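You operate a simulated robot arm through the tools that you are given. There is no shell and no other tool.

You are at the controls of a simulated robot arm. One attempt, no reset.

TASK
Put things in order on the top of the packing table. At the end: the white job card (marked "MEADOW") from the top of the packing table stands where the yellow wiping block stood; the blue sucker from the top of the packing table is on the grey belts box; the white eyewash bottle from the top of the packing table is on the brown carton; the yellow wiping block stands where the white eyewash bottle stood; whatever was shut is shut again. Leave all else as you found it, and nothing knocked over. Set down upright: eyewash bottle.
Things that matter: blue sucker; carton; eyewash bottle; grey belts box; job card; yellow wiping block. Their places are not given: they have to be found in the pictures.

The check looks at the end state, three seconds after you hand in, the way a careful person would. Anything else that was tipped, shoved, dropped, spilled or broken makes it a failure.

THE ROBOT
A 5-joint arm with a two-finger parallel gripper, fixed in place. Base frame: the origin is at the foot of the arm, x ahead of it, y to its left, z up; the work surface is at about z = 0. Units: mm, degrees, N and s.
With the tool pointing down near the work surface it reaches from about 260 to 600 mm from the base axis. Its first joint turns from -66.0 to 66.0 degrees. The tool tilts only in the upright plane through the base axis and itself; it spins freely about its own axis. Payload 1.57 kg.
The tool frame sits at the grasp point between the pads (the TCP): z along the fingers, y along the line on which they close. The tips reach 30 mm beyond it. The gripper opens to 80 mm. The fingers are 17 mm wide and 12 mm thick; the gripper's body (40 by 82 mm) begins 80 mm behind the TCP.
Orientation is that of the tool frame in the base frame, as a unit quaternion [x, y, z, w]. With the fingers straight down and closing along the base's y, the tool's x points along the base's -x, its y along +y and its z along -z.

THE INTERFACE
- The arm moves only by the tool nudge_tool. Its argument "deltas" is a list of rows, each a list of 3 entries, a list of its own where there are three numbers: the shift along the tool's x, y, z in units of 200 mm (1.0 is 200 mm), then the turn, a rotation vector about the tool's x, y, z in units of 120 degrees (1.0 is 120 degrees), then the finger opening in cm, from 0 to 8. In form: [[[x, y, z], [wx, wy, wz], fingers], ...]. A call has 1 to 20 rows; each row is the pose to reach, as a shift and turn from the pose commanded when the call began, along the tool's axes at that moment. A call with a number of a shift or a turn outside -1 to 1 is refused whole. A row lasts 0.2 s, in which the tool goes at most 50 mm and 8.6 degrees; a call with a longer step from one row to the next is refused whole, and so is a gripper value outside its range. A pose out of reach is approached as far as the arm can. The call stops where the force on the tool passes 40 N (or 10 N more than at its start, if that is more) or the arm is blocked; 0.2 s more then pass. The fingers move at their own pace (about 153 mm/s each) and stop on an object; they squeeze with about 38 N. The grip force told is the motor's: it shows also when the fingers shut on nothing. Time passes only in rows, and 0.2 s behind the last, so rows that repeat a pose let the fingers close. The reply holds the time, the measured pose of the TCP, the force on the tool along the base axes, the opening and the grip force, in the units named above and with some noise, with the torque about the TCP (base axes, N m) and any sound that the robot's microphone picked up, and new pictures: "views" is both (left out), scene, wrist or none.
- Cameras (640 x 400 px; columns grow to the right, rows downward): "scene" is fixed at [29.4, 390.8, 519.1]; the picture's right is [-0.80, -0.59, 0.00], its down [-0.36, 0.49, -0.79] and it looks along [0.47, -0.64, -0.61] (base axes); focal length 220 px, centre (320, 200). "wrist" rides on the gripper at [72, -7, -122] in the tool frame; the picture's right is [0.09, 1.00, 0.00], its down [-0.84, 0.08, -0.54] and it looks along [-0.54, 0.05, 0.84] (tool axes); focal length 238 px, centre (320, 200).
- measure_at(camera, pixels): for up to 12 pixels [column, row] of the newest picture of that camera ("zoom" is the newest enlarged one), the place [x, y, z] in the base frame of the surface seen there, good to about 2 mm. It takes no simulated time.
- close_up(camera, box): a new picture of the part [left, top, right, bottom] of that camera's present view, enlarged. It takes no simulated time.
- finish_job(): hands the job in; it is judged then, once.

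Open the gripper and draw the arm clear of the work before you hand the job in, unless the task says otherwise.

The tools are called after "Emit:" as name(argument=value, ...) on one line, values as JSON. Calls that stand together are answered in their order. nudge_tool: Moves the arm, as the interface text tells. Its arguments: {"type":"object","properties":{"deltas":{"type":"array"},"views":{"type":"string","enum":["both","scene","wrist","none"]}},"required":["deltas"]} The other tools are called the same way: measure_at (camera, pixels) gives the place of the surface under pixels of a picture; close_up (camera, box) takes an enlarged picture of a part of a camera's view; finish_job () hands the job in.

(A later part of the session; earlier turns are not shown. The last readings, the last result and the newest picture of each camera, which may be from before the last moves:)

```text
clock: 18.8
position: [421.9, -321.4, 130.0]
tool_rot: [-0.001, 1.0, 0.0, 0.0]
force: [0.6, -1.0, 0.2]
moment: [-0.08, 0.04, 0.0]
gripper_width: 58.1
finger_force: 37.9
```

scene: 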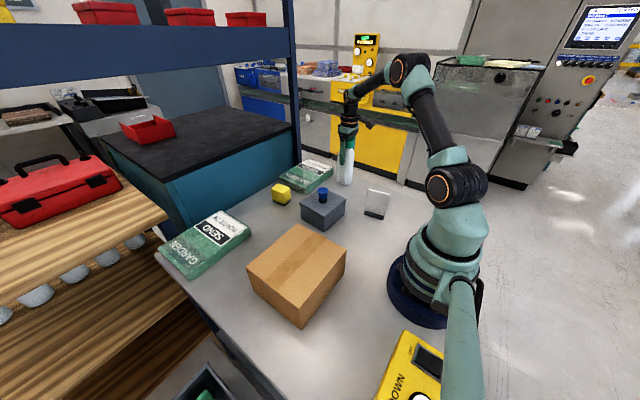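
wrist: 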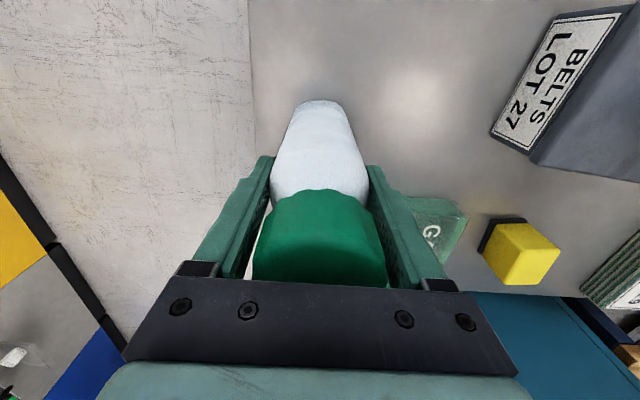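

Bottle gripped: width 58.1, 37.9 N at z≈130. I lift 30 mm gently and check the hold.

Emit:
nudge_tool(deltas=[[[0, 0, -0.03], [0, 0, 0], 4.5], [[0, 0, -0.08], [0, 0, 0], 4.5], [[0, 0, -0.15], [0, 0, 0], 4.5], [[0, 0, -0.15], [0, 0, 0], 4.5]], views="scene")

Emit:
close_up(camera="scene", box=[310, 90, 390, 195])

```text
clock: 19.8
position: [419.0, -320.0, 160.4]
tool_rot: [0.0, 1.0, 0.001, 0.0]
force: [-0.1, 0.2, -4.0]
moment: [0.02, 0.04, 0.03]
gripper_width: 58.1
finger_force: 38.2
```

scene: 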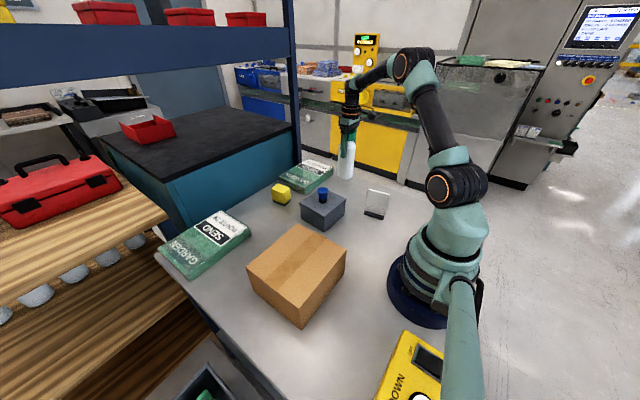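

```text
3.81 times, centred on (350, 142) of scene
```

zoom: 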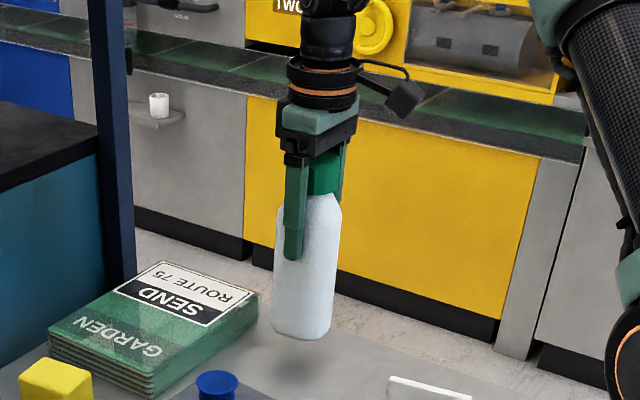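

The bottle hangs upright, about 4 N weight. I lift to z≈290 and begin the crossing toward the carton, high above the grey box and sucker.

Emit:
nudge_tool(deltas=[[[0, 0, -0.15], [0, 0, 0], 4.5], [[0, 0, -0.32], [0, 0, 0], 4.5], [[0, 0, -0.49], [0, 0, 0], 4.5], [[0, 0, -0.65], [0, 0, 0], 4.5], [[0.05, 0.15, -0.65], [0, 0, 0], 4.5], [[0.1, 0.31, -0.65], [0, 0, 0], 4.5], [[0.15, 0.47, -0.65], [0, 0, 0], 4.5], [[0.2, 0.63, -0.65], [0, 0, 0], 4.5], [[0.25, 0.79, -0.65], [0, 0, 0], 4.5], [[0.305, 0.95, -0.65], [0, 0, 0], 4.5], [[0.305, 0.95, -0.65], [0, 0, 0], 4.5]], views="both")

```text
clock: 22.2
position: [357.6, -127.9, 286.9]
tool_rot: [0.001, 1.0, 0.0, -0.001]
force: [0.3, 1.4, -4.5]
moment: [0.0, 0.02, 0.01]
gripper_width: 58.2
finger_force: 37.3
```

scene: 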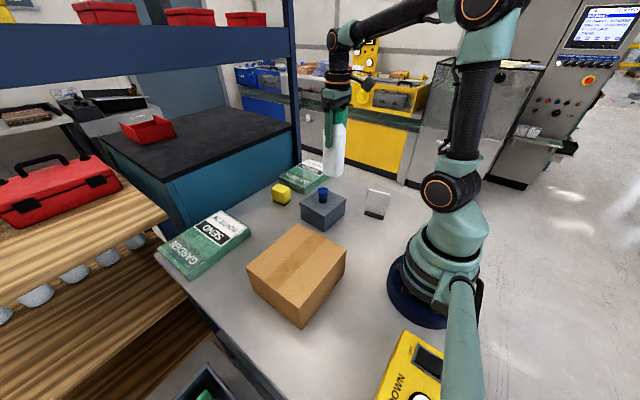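
wrist: 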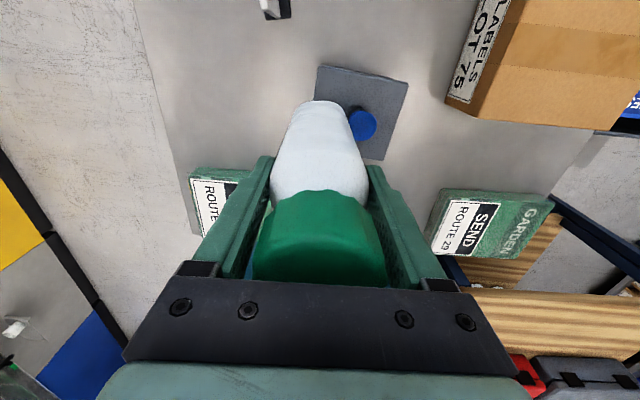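

At (357.6,−127.9,286.9), bottle bottom near z≈157. I continue across toward the carton.

Emit:
nudge_tool(deltas=[[[0.05, 0.15, 0], [0, 0, 0], 4.5], [[0.1, 0.31, 0], [0, 0, 0], 4.5], [[0.15, 0.47, 0], [0, 0, 0], 4.5], [[0.2, 0.63, 0], [0, 0, 0], 4.5], [[0.25, 0.79, 0], [0, 0, 0], 4.5], [[0.3, 0.95, 0], [0, 0, 0], 4.5], [[0.3, 0.95, 0], [0, 0, 0], 4.5]], views="both")

```text
clock: 23.8
position: [300.3, 60.6, 286.6]
tool_rot: [0.0, 1.0, 0.0, 0.0]
force: [0.4, -0.3, -4.3]
moment: [0.01, 0.05, 0.01]
gripper_width: 58.1
finger_force: 38.5
```

scene: 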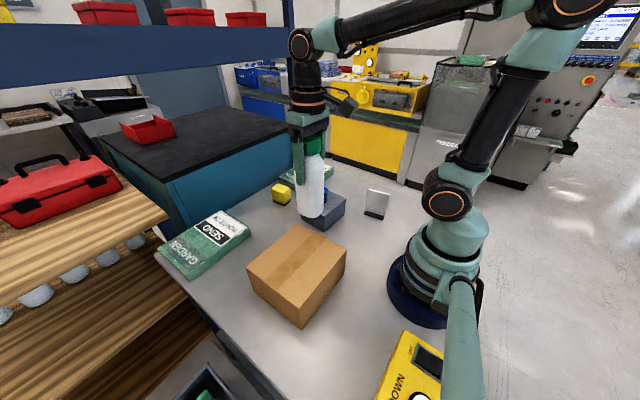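
wrist: 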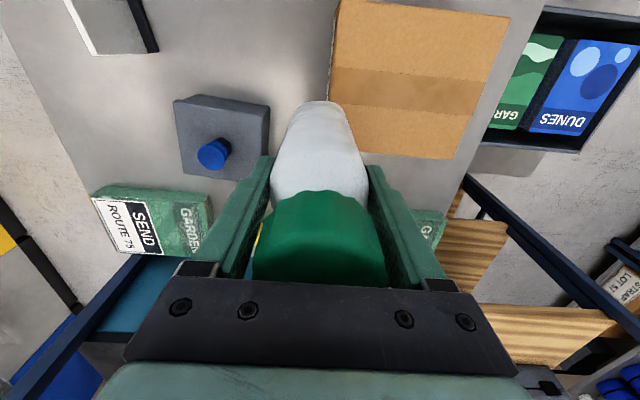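

At (300.3,60.6,286.6). Moving the last 102 mm in y and −35 in x to stand over the carton's centre.

Emit:
nudge_tool(deltas=[[[0.05, 0.14, 0], [0, 0, 0], 4.5], [[0.1, 0.29, 0], [0, 0, 0], 4.5], [[0.14, 0.42, 0], [0, 0, 0], 4.5], [[0.175, 0.51, 0], [0, 0, 0], 4.5], [[0.175, 0.51, 0], [0, 0, 0], 4.5]], views="both")

```text
clock: 25.0
position: [263.4, 161.5, 285.1]
tool_rot: [-0.001, 1.0, 0.0, 0.0]
force: [0.3, -0.4, -4.8]
moment: [0.02, 0.03, -0.02]
gripper_width: 58.4
finger_force: 37.8
```

scene: 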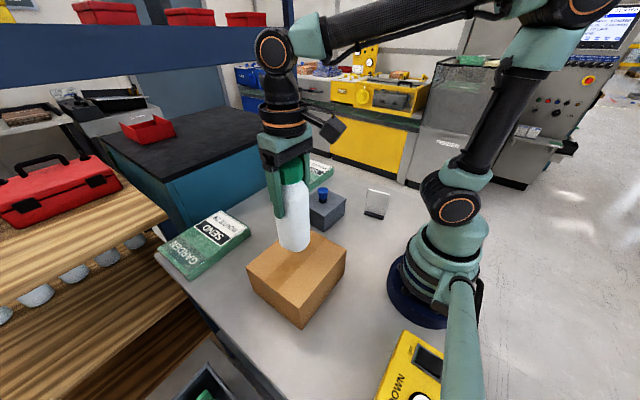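
wrist: 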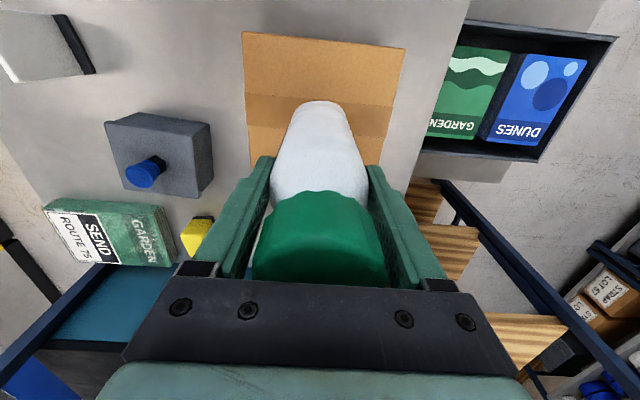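

TCP (263.4,161.5,285.1), upright over the carton. I lower 46 mm to z≈239 (contact expected near 229).

Emit:
nudge_tool(deltas=[[[0, 0, 0.08], [0, 0, 0], 4.5], [[0, 0, 0.16], [0, 0, 0], 4.5], [[0, 0, 0.23], [0, 0, 0], 4.5], [[0, 0, 0.23], [0, 0, 0], 4.5]], views="scene")

Emit:
close_up(camera="scene", box=[230, 130, 360, 330])

```text
clock: 26.0
position: [262.8, 160.9, 239.6]
tool_rot: [0.0, 1.0, 0.0, 0.0]
force: [-0.5, 0.8, -5.4]
moment: [0.02, 0.05, 0.0]
gripper_width: 58.4
finger_force: 37.9
```

scene: 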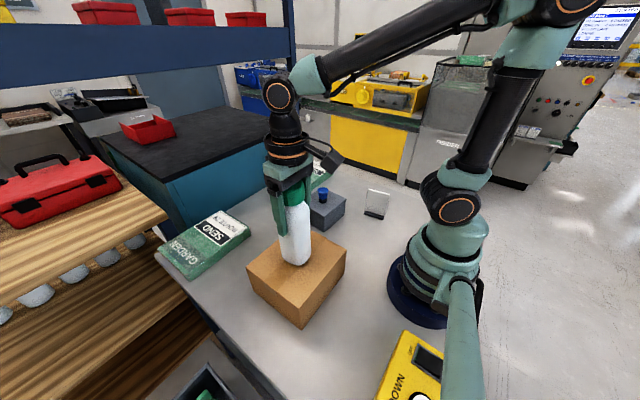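

```text
2.00 times, centred on (295, 230) of scene
```

zoom: 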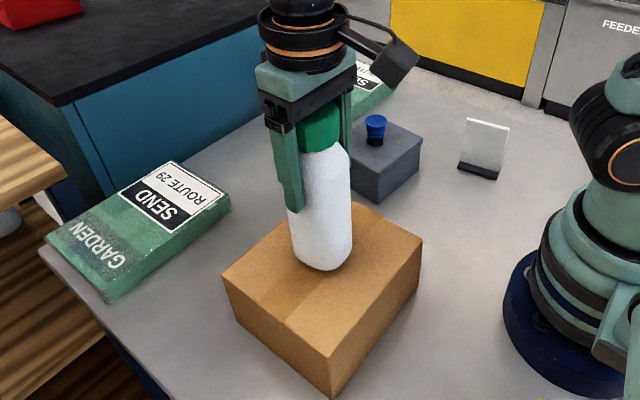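

The bottle is over the carton's middle, about 10 mm above it. I lower 7 mm and check the force.

Emit:
nudge_tool(deltas=[[[0, 0, 0.02], [0, 0, 0], 4.5], [[0, 0, 0.035], [0, 0, 0], 4.5], [[0, 0, 0.035], [0, 0, 0], 4.5]], views="none")

```text
clock: 26.8
position: [264.0, 162.4, 232.6]
tool_rot: [0.0, 1.0, 0.0, 0.0]
force: [-0.2, -0.2, -4.2]
moment: [-0.01, -0.02, -0.03]
gripper_width: 58.2
finger_force: 38.3
```

Still hanging free at z=232.6. Lowering 2 mm more.

Emit:
nudge_tool(deltas=[[[0, 0, 0.005], [0, 0, 0], 4.5], [[0, 0, 0.01], [0, 0, 0], 4.5], [[0, 0, 0.01], [0, 0, 0], 4.5]], views="none")

```text
clock: 27.6
position: [263.6, 162.2, 231.3]
tool_rot: [-0.001, 1.0, -0.002, 0.0]
force: [-0.1, 0.3, -5.9]
moment: [-0.04, 0.03, -0.03]
gripper_width: 58.3
finger_force: 38.1
```

No contact yet (−5.9 N is the bottle's weight). Lowering another 1.5 mm.

Emit:
nudge_tool(deltas=[[[0, 0, 0.004], [0, 0, 0], 4.5], [[0, 0, 0.0075], [0, 0, 0], 4.5], [[0, 0, 0.0075], [0, 0, 0], 4.5]], views="none")

```text
clock: 28.4
position: [263.5, 163.1, 228.9]
tool_rot: [-0.002, 1.0, 0.001, 0.001]
force: [0.1, -0.6, -4.8]
moment: [0.02, 0.0, -0.03]
gripper_width: 58.1
finger_force: 38.3
```

Still free at z≈229; another 1.5 mm down.

Emit:
nudge_tool(deltas=[[[0, 0, 0.004], [0, 0, 0], 4.5], [[0, 0, 0.0075], [0, 0, 0], 4.5], [[0, 0, 0.0075], [0, 0, 0], 4.5]], views="none")

Emit:
close_up(camera="scene", box=[265, 225, 329, 275])

```text
clock: 29.2
position: [263.2, 163.3, 228.2]
tool_rot: [-0.001, 1.0, 0.0, 0.0]
force: [-3.1, 0.2, 3.8]
moment: [0.08, 0.31, -0.02]
gripper_width: 58.3
finger_force: 38.2
```

```text
8.00 times, centred on (297, 250) of scene
```

zoom: 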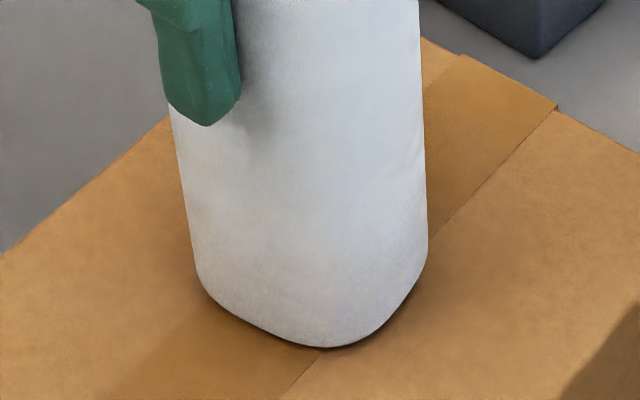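

Contact: the force changed to +3.8 N, bottle base resting on the carton. I open the fingers and rise straight up past the cap.

Emit:
nudge_tool(deltas=[[[0, 0, -0.002], [0, 0, 0], 6], [[0, 0, -0.002], [0, 0, 0], 7], [[0, 0, -0.002], [0, 0, 0], 8], [[0, 0, -0.002], [0, 0, 0], 8]], views="both")

```text
clock: 30.2
position: [265.3, 161.7, 229.3]
tool_rot: [0.0, 1.0, 0.0, 0.0]
force: [0.1, 0.0, -0.7]
moment: [0.03, 0.01, 0.02]
gripper_width: 80.2
finger_force: 0.0
```

scene: 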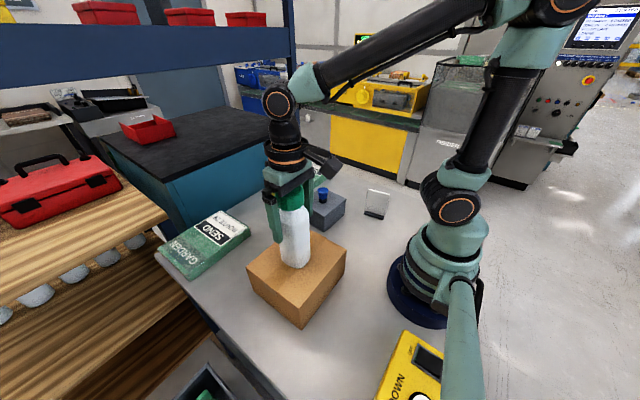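
wrist: 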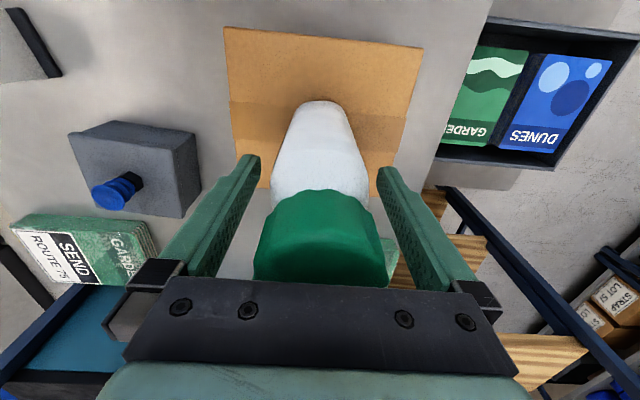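

Released with both fingers clear of the bottle. Rising 120 mm straight up.

Emit:
nudge_tool(deltas=[[[0, 0, -0.05], [0, 0, 0], 8], [[0, 0, -0.2], [0, 0, 0], 8], [[0, 0, -0.4], [0, 0, 0], 8], [[0, 0, -0.6], [0, 0, 0], 8], [[0, 0, -0.6], [0, 0, 0], 8]], views="both")

```text
clock: 31.4
position: [262.9, 162.7, 350.8]
tool_rot: [-0.001, 1.0, 0.0, 0.0]
force: [-0.2, 0.2, -0.6]
moment: [-0.02, 0.04, 0.03]
gripper_width: 80.2
finger_force: 0.0
```

scene: 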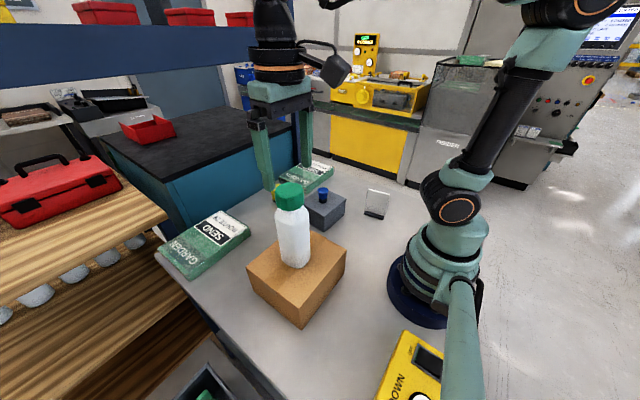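
wrist: 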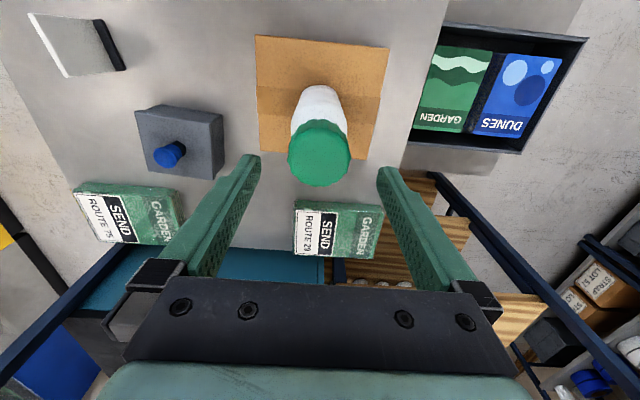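

The bottle stands upright on the carton at (290,240) in the scene. Now I go toward the yellow block at (540,−57), staying high first.

Emit:
nudge_tool(deltas=[[[-0.15, -0.117, 0], [0, 0, 0], 8], [[-0.3, -0.233, 0], [0, 0, 0], 8], [[-0.45, -0.35, 0], [0, 0, 0], 8], [[-0.6, -0.467, 0.1], [0, 0, 0], 8], [[-0.75, -0.583, 0.2], [0, 0, 0], 8], [[-0.9, -0.7, 0.3], [0, 0, 0], 8], [[-0.9, -0.7, 0.3], [0, 0, 0], 8]], views="wrist")

```text
clock: 33.0
position: [447.6, 22.3, 289.2]
tool_rot: [0.0, 1.0, 0.0, -0.001]
force: [-0.4, -0.7, -0.1]
moment: [-0.03, 0.03, 0.04]
gripper_width: 80.2
finger_force: 0.1
```

wrist: 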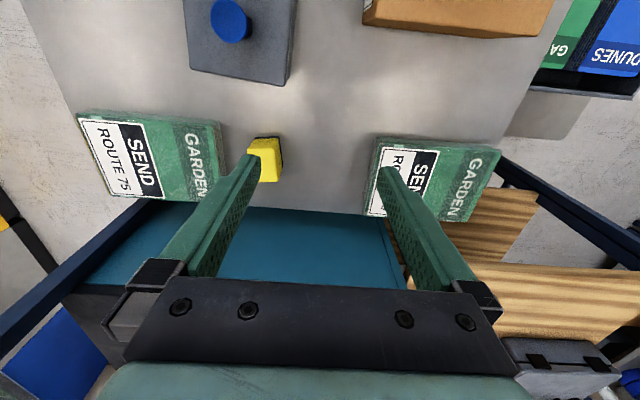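

Yellow block is seen at wrist (265,160). I move above it to (540,−57), z≈150.

Emit:
nudge_tool(deltas=[[[-0.092, -0.079, 0.12], [0, 0, 0], 8], [[-0.184, -0.158, 0.25], [0, 0, 0], 8], [[-0.276, -0.237, 0.4], [0, 0, 0], 8], [[-0.368, -0.316, 0.55], [0, 0, 0], 8], [[-0.46, -0.395, 0.69], [0, 0, 0], 8], [[-0.46, -0.395, 0.69], [0, 0, 0], 8]], views="both")

Emit:
close_up(camera="wrist", box=[260, 60, 380, 180])

```text
clock: 34.4
position: [539.1, -56.8, 152.1]
tool_rot: [0.0, 1.0, 0.0, 0.0]
force: [-1.0, -0.3, 0.7]
moment: [0.0, 0.01, -0.01]
gripper_width: 79.8
finger_force: 0.0
```

scene: 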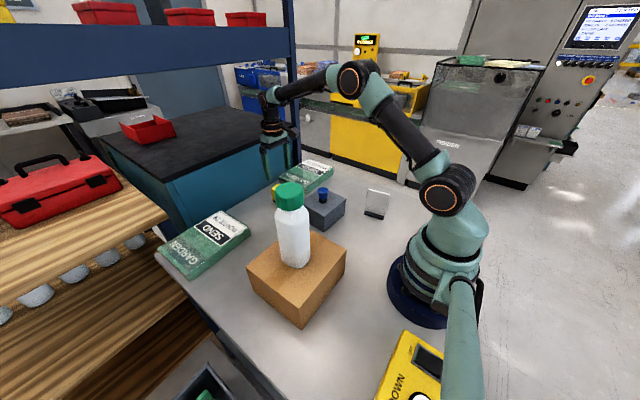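
wrist: 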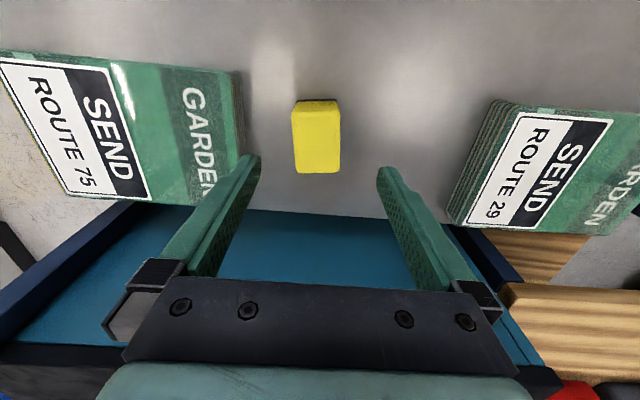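

```text
3.33 times, centred on (320, 120) of wrist
```

zoom: 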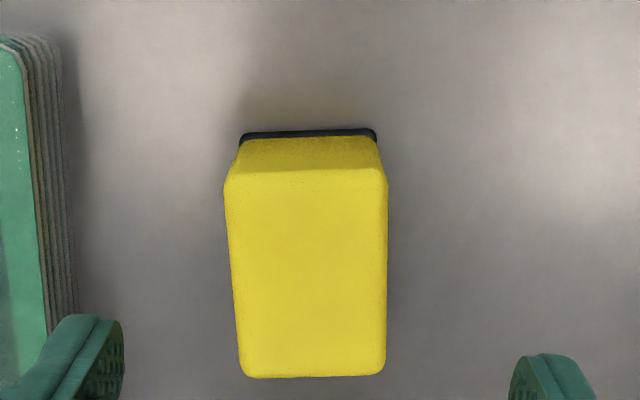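

The block's top spans zoom (228,180)–(386,170) to (243,375)–(384,372). I measure its corners for centre and angle.

Emit:
measure_at(camera="zoom", pixels=[[234, 185], [380, 180], [247, 368], [378, 366], [310, 270], [231, 270], [383, 270], [310, 177], [310, 372], [245, 137], [373, 133]])

```text
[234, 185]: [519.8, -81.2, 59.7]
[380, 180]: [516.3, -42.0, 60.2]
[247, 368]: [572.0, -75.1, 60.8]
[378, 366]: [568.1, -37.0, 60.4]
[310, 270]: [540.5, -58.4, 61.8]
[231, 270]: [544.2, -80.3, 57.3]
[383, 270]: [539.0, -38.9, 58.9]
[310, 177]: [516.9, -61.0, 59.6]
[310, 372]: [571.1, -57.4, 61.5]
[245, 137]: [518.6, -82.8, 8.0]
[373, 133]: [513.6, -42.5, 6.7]
```

Block centre ≈ (542,−58), turned about 6° counter-clockwise, top z≈60. I turn the tool 6°, adjust and lower to z≈42 so the tips stay above the dark base.

Emit:
nudge_tool(deltas=[[[-0.015, -0.006, 0.05], [0, 0, -0.05], 8], [[-0.015, -0.006, 0.2], [0, 0, -0.05], 8], [[-0.015, -0.006, 0.35], [0, 0, -0.05], 8], [[-0.015, -0.006, 0.45], [0, 0, -0.05], 8], [[-0.015, -0.006, 0.45], [0, 0, -0.05], 8]], views="both")

```text
clock: 35.6
position: [539.0, -58.0, 61.1]
tool_rot: [-0.053, 0.999, 0.0, 0.0]
force: [0.7, -0.4, 0.0]
moment: [0.02, -0.01, 0.01]
gripper_width: 79.8
finger_force: 0.0
```

scene: 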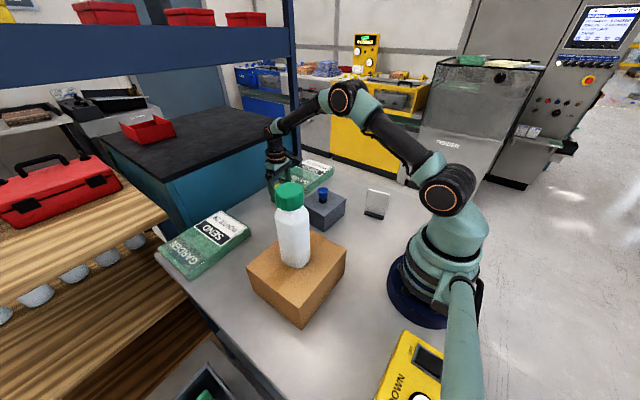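
wrist: 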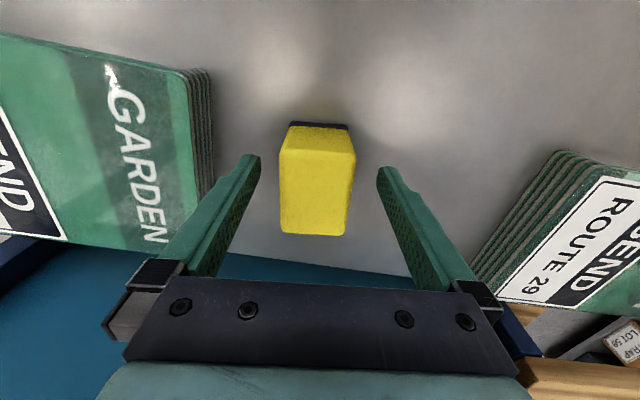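

Block is aligned and centred between the fingers. I lower 19 mm to z≈42 and close.

Emit:
nudge_tool(deltas=[[[-0.01, 0, 0.05], [0, 0, 0], 8], [[-0.01, 0, 0.095], [0, 0, 0], 8], [[-0.01, 0, 0.095], [0, 0, 0], 8], [[-0.01, 0, 0.095], [0, 0, 0], 5.5], [[-0.01, 0, 0.095], [0, 0, 0], 3], [[-0.01, 0, 0.095], [0, 0, 0], 3]], views="both")

```text
clock: 37.0
position: [541.7, -57.9, 42.3]
tool_rot: [-0.054, 0.999, 0.001, 0.0]
force: [-0.5, 0.3, -1.3]
moment: [-0.04, 0.01, -0.01]
gripper_width: 43.0
finger_force: 38.1
```

scene: 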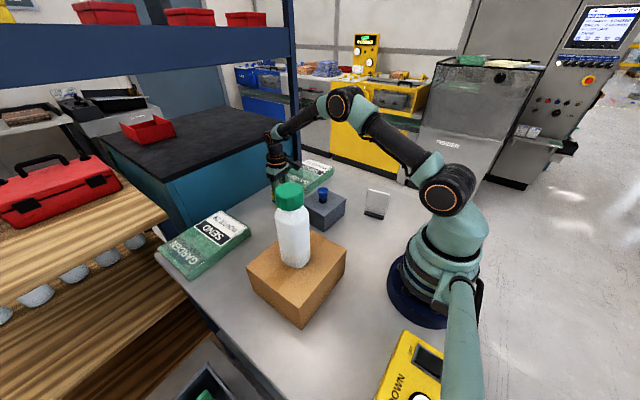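
wrist: 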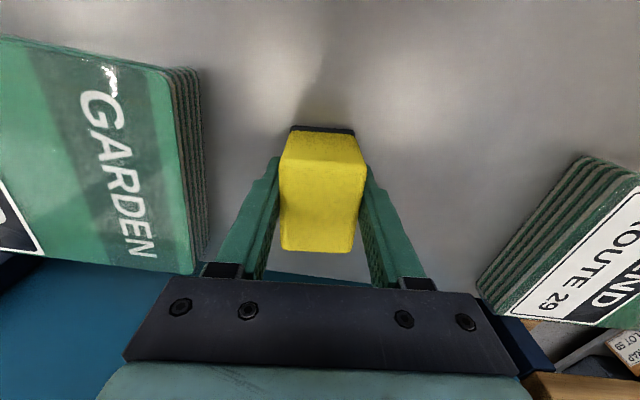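

Gripped: width 43.0, 38 N. I lift 100 mm and turn the tool back by 6° on the way.

Emit:
nudge_tool(deltas=[[[0, 0, -0.05], [0, 0, 0], 3], [[0, 0, -0.2], [0, 0, 0], 3], [[0, 0, -0.35], [0, 0, 0.025], 3], [[0, 0, -0.5], [0, 0, 0.05], 3], [[0, 0, -0.5], [0, 0, 0.05], 3]], views="both")

```text
clock: 38.2
position: [540.3, -56.8, 142.1]
tool_rot: [0.0, 1.0, -0.001, 0.0]
force: [0.2, -0.4, -0.2]
moment: [-0.01, -0.02, 0.0]
gripper_width: 43.3
finger_force: 37.9
```

scene: 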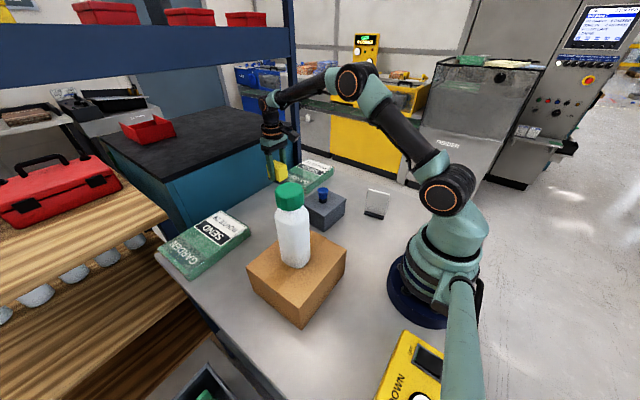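
wrist: 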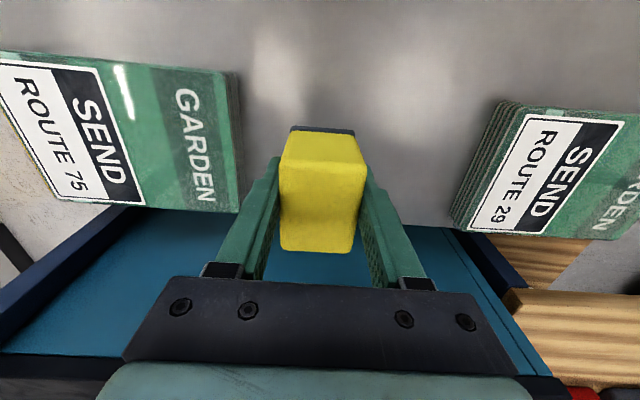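

Block is in hand at z≈142. Moving toward the bottle's old place (421.5,−319): first part.

Emit:
nudge_tool(deltas=[[[0.072, -0.158, 0], [0, 0, 0], 3], [[0.143, -0.317, 0], [0, 0, 0], 3], [[0.215, -0.475, 0], [0, 0, 0], 3], [[0.287, -0.633, 0], [0, 0, 0], 3], [[0.358, -0.792, 0], [0, 0, 0], 3], [[0.43, -0.95, 0], [0, 0, 0], 3], [[0.43, -0.95, 0], [0, 0, 0], 3]], views="wrist")

```text
clock: 39.8
position: [456.3, -248.7, 141.2]
tool_rot: [-0.001, 1.0, -0.001, -0.001]
force: [-0.2, -0.1, -0.6]
moment: [0.0, 0.03, 0.03]
gripper_width: 43.3
finger_force: 38.2
```

wrist: 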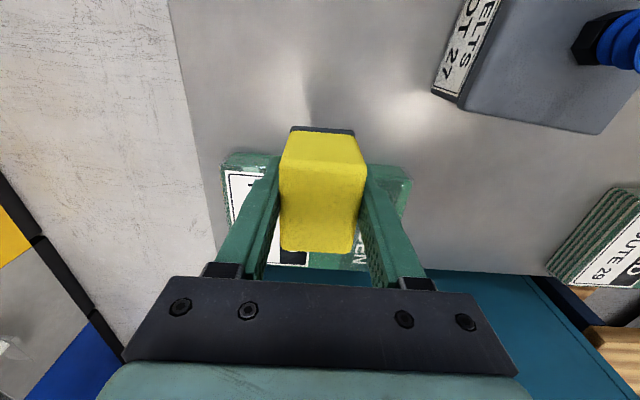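

At (456.3,−248.7,141). I finish the move to (421.5,−319) and lower to z≈60.

Emit:
nudge_tool(deltas=[[[0.087, -0.175, 0], [0, 0, 0], 3], [[0.174, -0.351, 0], [0, 0, 0], 3], [[0.174, -0.351, 0], [0, 0, 0], 3], [[0.174, -0.351, 0.15], [0, 0, 0], 3], [[0.174, -0.351, 0.3], [0, 0, 0], 3], [[0.174, -0.351, 0.4], [0, 0, 0], 3], [[0.174, -0.351, 0.4], [0, 0, 0], 3]], views="both")

```text
clock: 41.4
position: [421.4, -316.4, 62.0]
tool_rot: [-0.001, 1.0, 0.0, 0.0]
force: [0.5, 0.7, -0.6]
moment: [-0.01, 0.0, -0.02]
gripper_width: 43.0
finger_force: 38.0
```

scene: 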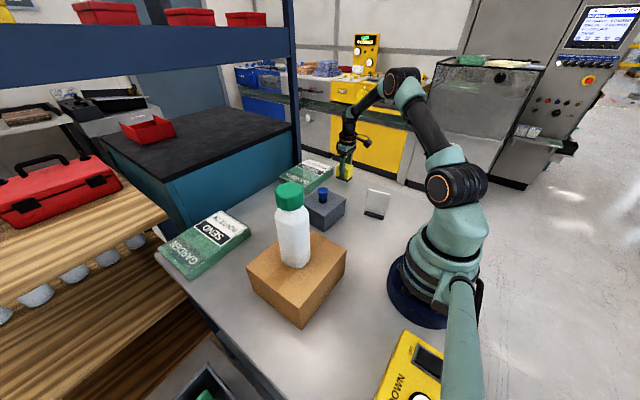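
wrist: 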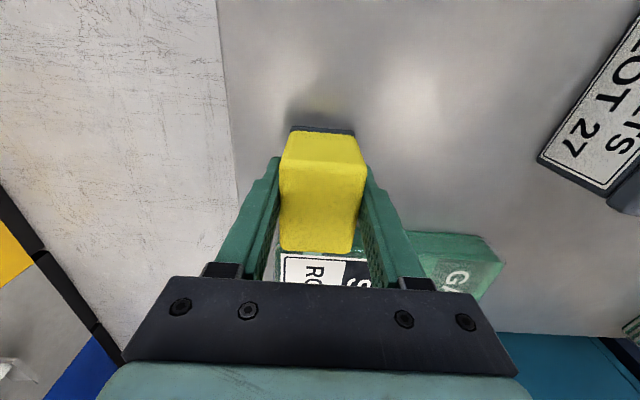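

TCP (421.4,−316.4,62.0). I correct −2.5 in y and lower 16 mm to z≈46.

Emit:
nudge_tool(deltas=[[[0, -0.0125, 0.04], [0, 0, 0], 3], [[0, -0.0125, 0.08], [0, 0, 0], 3], [[0, -0.0125, 0.08], [0, 0, 0], 3]], views="none")

```text
clock: 42.2
position: [420.8, -319.4, 44.0]
tool_rot: [0.0, 1.0, 0.001, 0.0]
force: [0.2, 0.0, -0.5]
moment: [0.01, -0.01, -0.01]
gripper_width: 43.2
finger_force: 37.5
```

Now (420.8,−319.4,44.0), no contact yet. Lowering 2 mm.

Emit:
nudge_tool(deltas=[[[0, 0, 0.004], [0, 0, 0], 3], [[0, 0, 0.008], [0, 0, 0], 3], [[0, 0, 0.008], [0, 0, 0], 3]], views="none")

```text
clock: 43.0
position: [421.6, -319.7, 44.3]
tool_rot: [-0.001, 1.0, 0.0, 0.0]
force: [-0.2, 0.5, 0.0]
moment: [0.0, 0.03, -0.01]
gripper_width: 43.2
finger_force: 38.0
```

No contact yet; lowering another 1.5 mm.

Emit:
nudge_tool(deltas=[[[0, 0, 0.004], [0, 0, 0], 3], [[0, 0, 0.0075], [0, 0, 0], 3], [[0, 0, 0.0075], [0, 0, 0], 3]], views="none")

```text
clock: 43.8
position: [421.7, -319.3, 43.0]
tool_rot: [-0.001, 1.0, 0.0, 0.0]
force: [0.3, 0.9, -0.4]
moment: [-0.04, 0.0, 0.0]
gripper_width: 43.2
finger_force: 37.8
```

Still none at z≈43; another 1.5 mm down.

Emit:
nudge_tool(deltas=[[[0, 0, 0.004], [0, 0, 0], 3], [[0, 0, 0.0075], [0, 0, 0], 3], [[0, 0, 0.0075], [0, 0, 0], 3]], views="none")

Emit:
close_up(camera="scene", box=[320, 145, 376, 195])

```text
clock: 44.6
position: [421.3, -319.8, 42.3]
tool_rot: [-0.001, 1.0, -0.001, 0.0]
force: [-4.7, 2.2, 18.8]
moment: [0.15, 0.25, 0.05]
gripper_width: 43.1
finger_force: 38.5
```

```text
8.00 times, centred on (348, 170) of scene
```

zoom: 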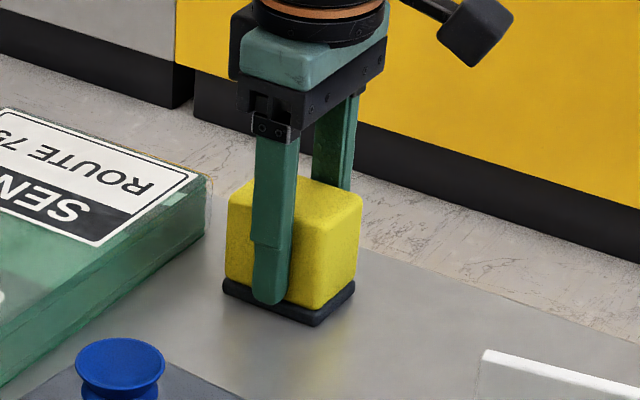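

Contact at z≈42 (18.8 N). I ease up 0.6 mm, open and rise straight up.

Emit:
nudge_tool(deltas=[[[0, 0, -0.003], [0, 0, 0], 3], [[0, 0, -0.003], [0, 0, 0], 5], [[0, 0, -0.003], [0, 0, 0], 7], [[0, 0, -0.003], [0, 0, 0], 7], [[0, 0, -0.15], [0, 0, 0], 7], [[0, 0, -0.35], [0, 0, 0], 7], [[0, 0, -0.55], [0, 0, 0], 7], [[0, 0, -0.75], [0, 0, 0], 7], [[0, 0, -0.75], [0, 0, 0], 7]], views="both")

Emit:
close_up(camera="scene", box=[270, 140, 400, 230])

```text
clock: 46.6
position: [422.6, -322.4, 190.8]
tool_rot: [0.0, 1.0, 0.0, 0.0]
force: [-0.1, 1.2, -0.2]
moment: [0.01, 0.02, 0.01]
gripper_width: 69.7
finger_force: 0.0
```

scene: 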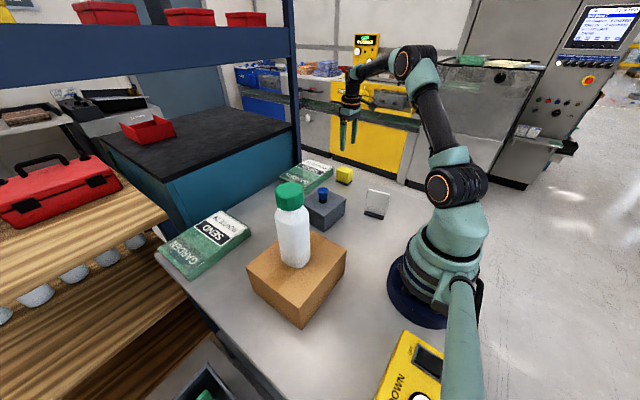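
wrist: 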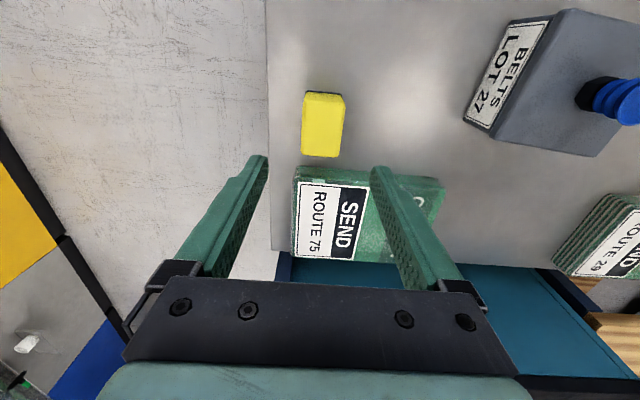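

```text
4.44 times, centred on (335, 185) of scene
```

zoom: 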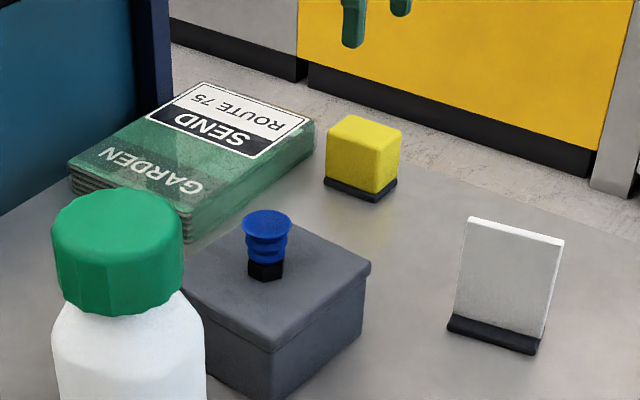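

Yellow block stands where the bottle was. Next, the card at about (221,−198): I move there at z≈190 while turning the tool 11° to match the card's plane.

Emit:
nudge_tool(deltas=[[[0.158, 0.098, 0], [0, 0, 0], 8], [[0.317, 0.197, 0], [0, 0, -0.03], 8], [[0.475, 0.295, 0], [0, 0, -0.06], 8], [[0.633, 0.393, 0], [0, 0, -0.092], 8], [[0.792, 0.492, 0], [0, 0, -0.092], 8], [[0.93, 0.6, 0], [0, 0, -0.092], 8], [[0.93, 0.6, 0], [0, 0, -0.092], 8]], views="both")

Emit:
close_up(camera="wrist", box=[240, 40, 400, 180])

```text
clock: 48.2
position: [233.4, -203.8, 192.9]
tool_rot: [-0.096, 0.995, 0.0, -0.001]
force: [0.3, -0.6, -0.6]
moment: [0.03, -0.01, -0.02]
gripper_width: 80.0
finger_force: 0.1
```

scene: 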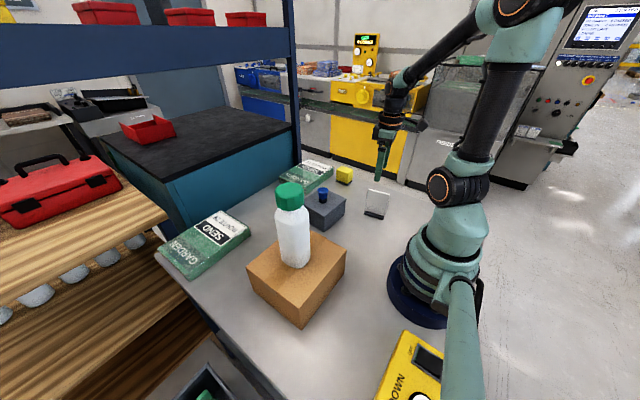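
wrist: 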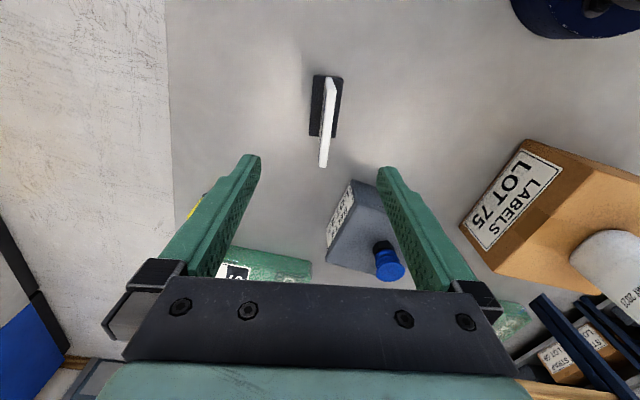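

```text
2.86 times, centred on (320, 110) of wrist
```

zoom: 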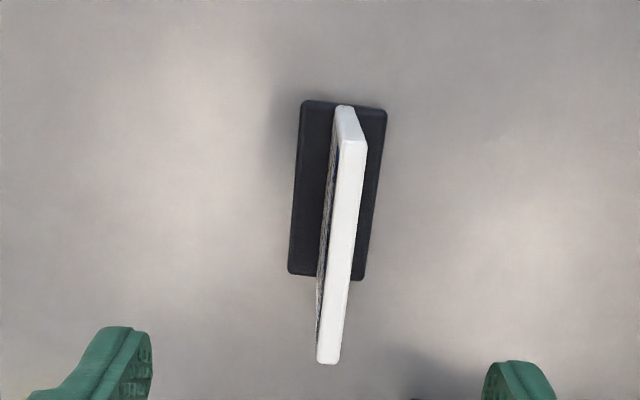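

The card's white top edge runs from zoom (355,145) to (330,358) and its dark foot from (300,105) to (360,278). I measure those.

Emit:
measure_at(camera="zoom", pixels=[[353, 150], [342, 150], [364, 150], [330, 355], [320, 350], [340, 350], [344, 250], [304, 106], [383, 112], [292, 270], [360, 276], [348, 115]])

```text
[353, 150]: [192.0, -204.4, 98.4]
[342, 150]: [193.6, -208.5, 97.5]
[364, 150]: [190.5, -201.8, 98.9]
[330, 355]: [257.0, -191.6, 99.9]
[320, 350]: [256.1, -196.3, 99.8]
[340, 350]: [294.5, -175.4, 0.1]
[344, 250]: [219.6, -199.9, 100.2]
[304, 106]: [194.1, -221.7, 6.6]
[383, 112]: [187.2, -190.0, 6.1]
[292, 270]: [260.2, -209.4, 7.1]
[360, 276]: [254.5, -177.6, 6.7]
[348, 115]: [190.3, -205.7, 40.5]
```

The card is upright, centred at ≈(224,−199.5), about 7 mm thick, top z≈99. I recentre and lower to z≈64 with the fingers wide open on either side.

Emit:
nudge_tool(deltas=[[[0.042, 0.03, 0], [0, 0, 0], 8], [[0.042, 0.03, 0.15], [0, 0, 0], 8], [[0.042, 0.03, 0.32], [0, 0, 0], 8], [[0.042, 0.03, 0.49], [0, 0, 0], 8], [[0.042, 0.03, 0.64], [0, 0, 0], 8], [[0.042, 0.03, 0.64], [0, 0, 0], 8]], views="both")

Emit:
close_up(camera="scene", box=[340, 140, 440, 230])

```text
clock: 49.6
position: [223.7, -197.2, 63.7]
tool_rot: [-0.096, 0.995, 0.0, 0.0]
force: [0.3, -0.6, 0.6]
moment: [0.0, 0.02, 0.02]
gripper_width: 79.8
finger_force: 0.0
```

scene: 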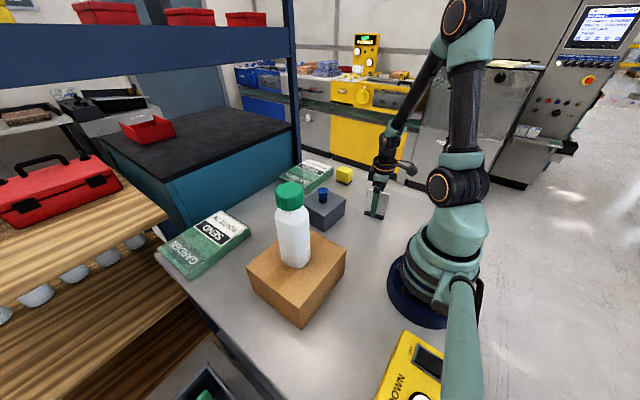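
wrist: 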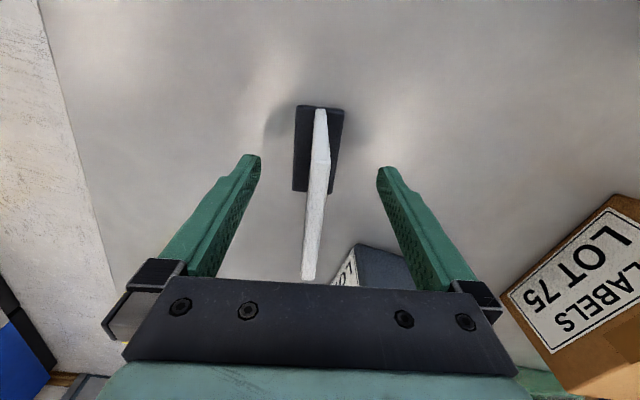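

```text
4.44 times, centred on (390, 185) of scene
```

zoom: 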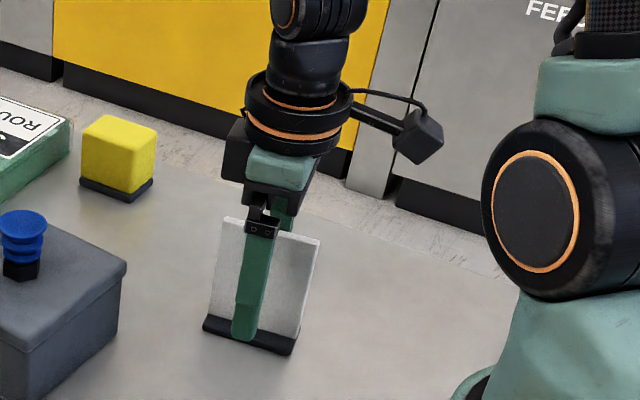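

TCP (223.7,−197.2,63.7), card between the fingers. I measure its top edge and face again to centre exactly before closing.

Emit:
measure_at(camera="wrist", pixels=[[316, 200], [308, 200], [325, 200], [309, 265], [322, 150], [313, 225], [318, 225], [307, 225]])

Emit:
close_up(camera="wrist", box=[260, 90, 380, 290])

```text
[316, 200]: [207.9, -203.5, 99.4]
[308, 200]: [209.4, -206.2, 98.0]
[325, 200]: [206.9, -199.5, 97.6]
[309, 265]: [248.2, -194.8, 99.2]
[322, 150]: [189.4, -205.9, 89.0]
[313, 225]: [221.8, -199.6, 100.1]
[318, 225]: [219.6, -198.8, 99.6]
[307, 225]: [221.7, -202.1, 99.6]
```

```text
2.00 times, centred on (320, 190) of wrist
```

zoom: 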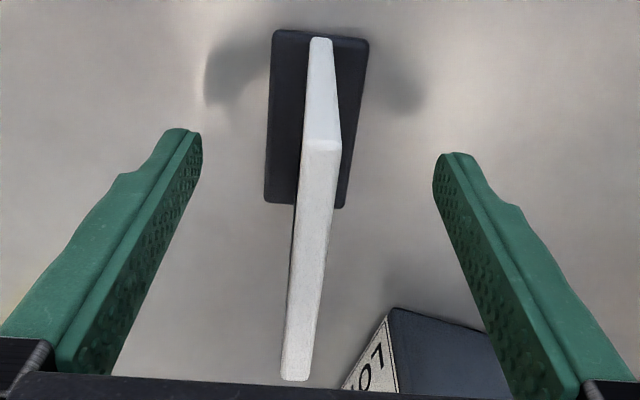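

The card's plane is about 2 mm to −y of the TCP. I shift −2 mm along tool y and close gradually.

Emit:
nudge_tool(deltas=[[[0, -0.01, 0], [0, 0, 0], 6], [[0, -0.01, 0], [0, 0, 0], 4], [[0, -0.01, 0], [0, 0, 0], 2.5], [[0, -0.01, 0], [0, 0, 0], 1.6], [[0, -0.01, 0], [0, 0, 0], 1.2], [[0, -0.01, 0], [0, 0, 0], 0.9], [[0, -0.01, 0], [0, 0, 0], 0.6], [[0, -0.01, 0], [0, 0, 0], 0.2], [[0, -0.01, 0], [0, 0, 0], 0], [[0, -0.01, 0], [0, 0, 0], 0]], views="both")

Emit:
close_up(camera="scene", box=[340, 140, 440, 230])

```text
clock: 51.8
position: [224.7, -198.9, 62.7]
tool_rot: [-0.097, 0.995, 0.0, 0.0]
force: [0.2, 1.3, 1.5]
moment: [0.02, 0.03, -0.01]
gripper_width: 7.2
finger_force: 27.2
```

scene: 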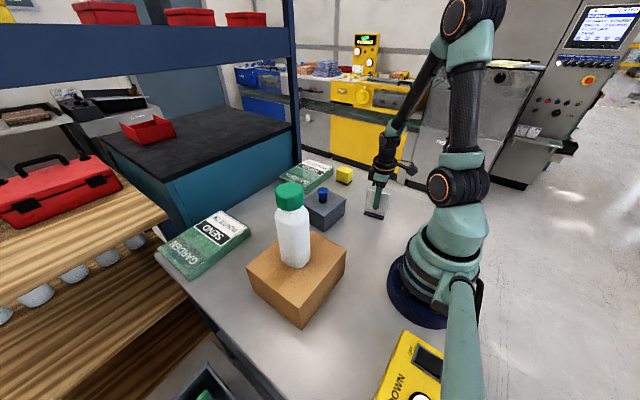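
wrist: 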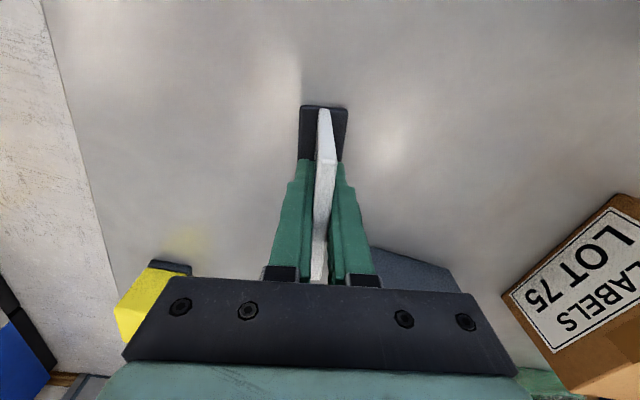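

```text
4.44 times, centred on (390, 185) of scene
```

zoom: 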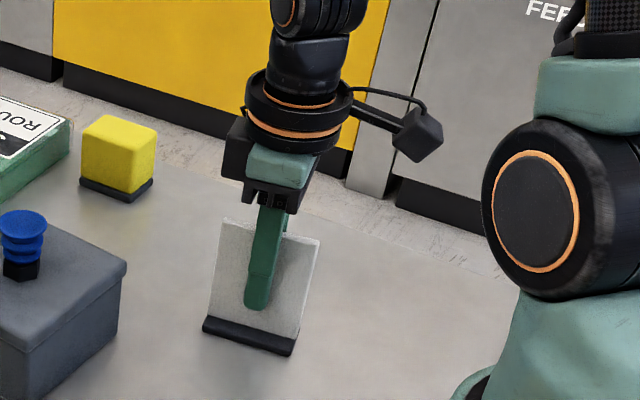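

Card gripped, width 7.2 mm. I lift 150 mm so its foot clears the sucker and grey box.

Emit:
nudge_tool(deltas=[[[0, 0, -0.04], [0, 0, 0], 0], [[0, 0, -0.15], [0, 0, 0], 0], [[0, 0, -0.3], [0, 0, 0], 0], [[0, 0, -0.45], [0, 0, 0], 0], [[0, 0, -0.6], [0, 0, 0], 0], [[0, 0, -0.75], [0, 0, 0], 0], [[0, 0, -0.75], [0, 0, 0], 0]], views="both")

Emit:
close_up(camera="scene", box=[340, 100, 440, 200])

```text
clock: 53.4
position: [225.4, -196.7, 214.1]
tool_rot: [-0.097, 0.995, 0.0, 0.0]
force: [-0.5, -0.3, -0.5]
moment: [0.01, 0.0, -0.02]
gripper_width: 7.2
finger_force: 26.4
```

scene: 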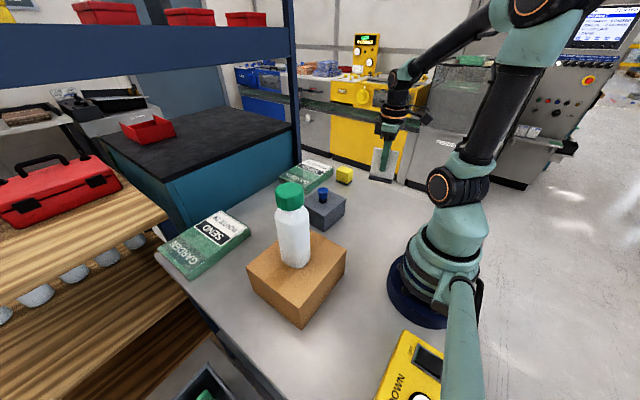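
wrist: 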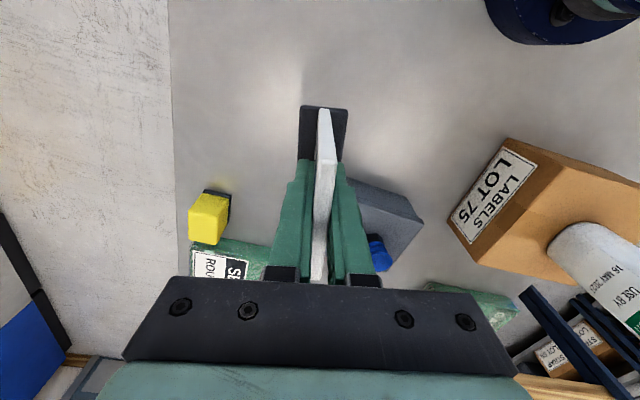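

```text
4.00 times, centred on (390, 150) of scene
```

zoom: 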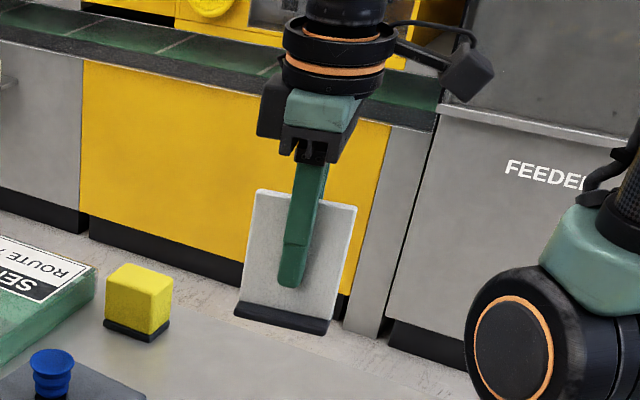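

The card hangs upright. I cross toward the yellow block's old place (541,−58), first 185 mm.

Emit:
nudge_tool(deltas=[[[-0.15, 0.034, 0], [0, 0, 0], 0], [[-0.3, 0.068, 0], [0, 0, 0], 0], [[-0.45, 0.101, 0], [0, 0, 0], 0], [[-0.6, 0.135, 0], [0, 0, 0], 0], [[-0.75, 0.169, 0], [0, 0, 0], 0], [[-0.9, 0.2025, 0], [0, 0, 0], 0], [[-0.9, 0.2025, 0], [0, 0, 0], 0]], views="both")

```text
clock: 55.0
position: [394.8, -121.7, 214.2]
tool_rot: [-0.096, 0.995, -0.001, 0.001]
force: [-0.4, 0.6, -0.5]
moment: [-0.01, 0.0, 0.03]
gripper_width: 7.3
finger_force: 26.3
```

scene: 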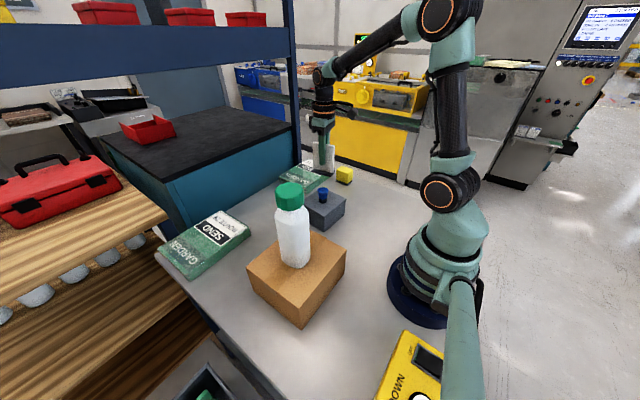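
wrist: 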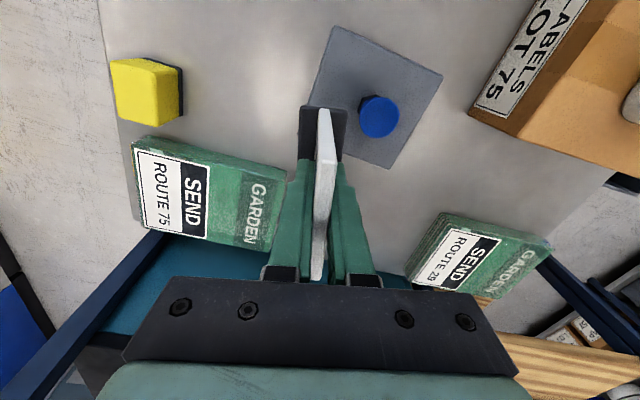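

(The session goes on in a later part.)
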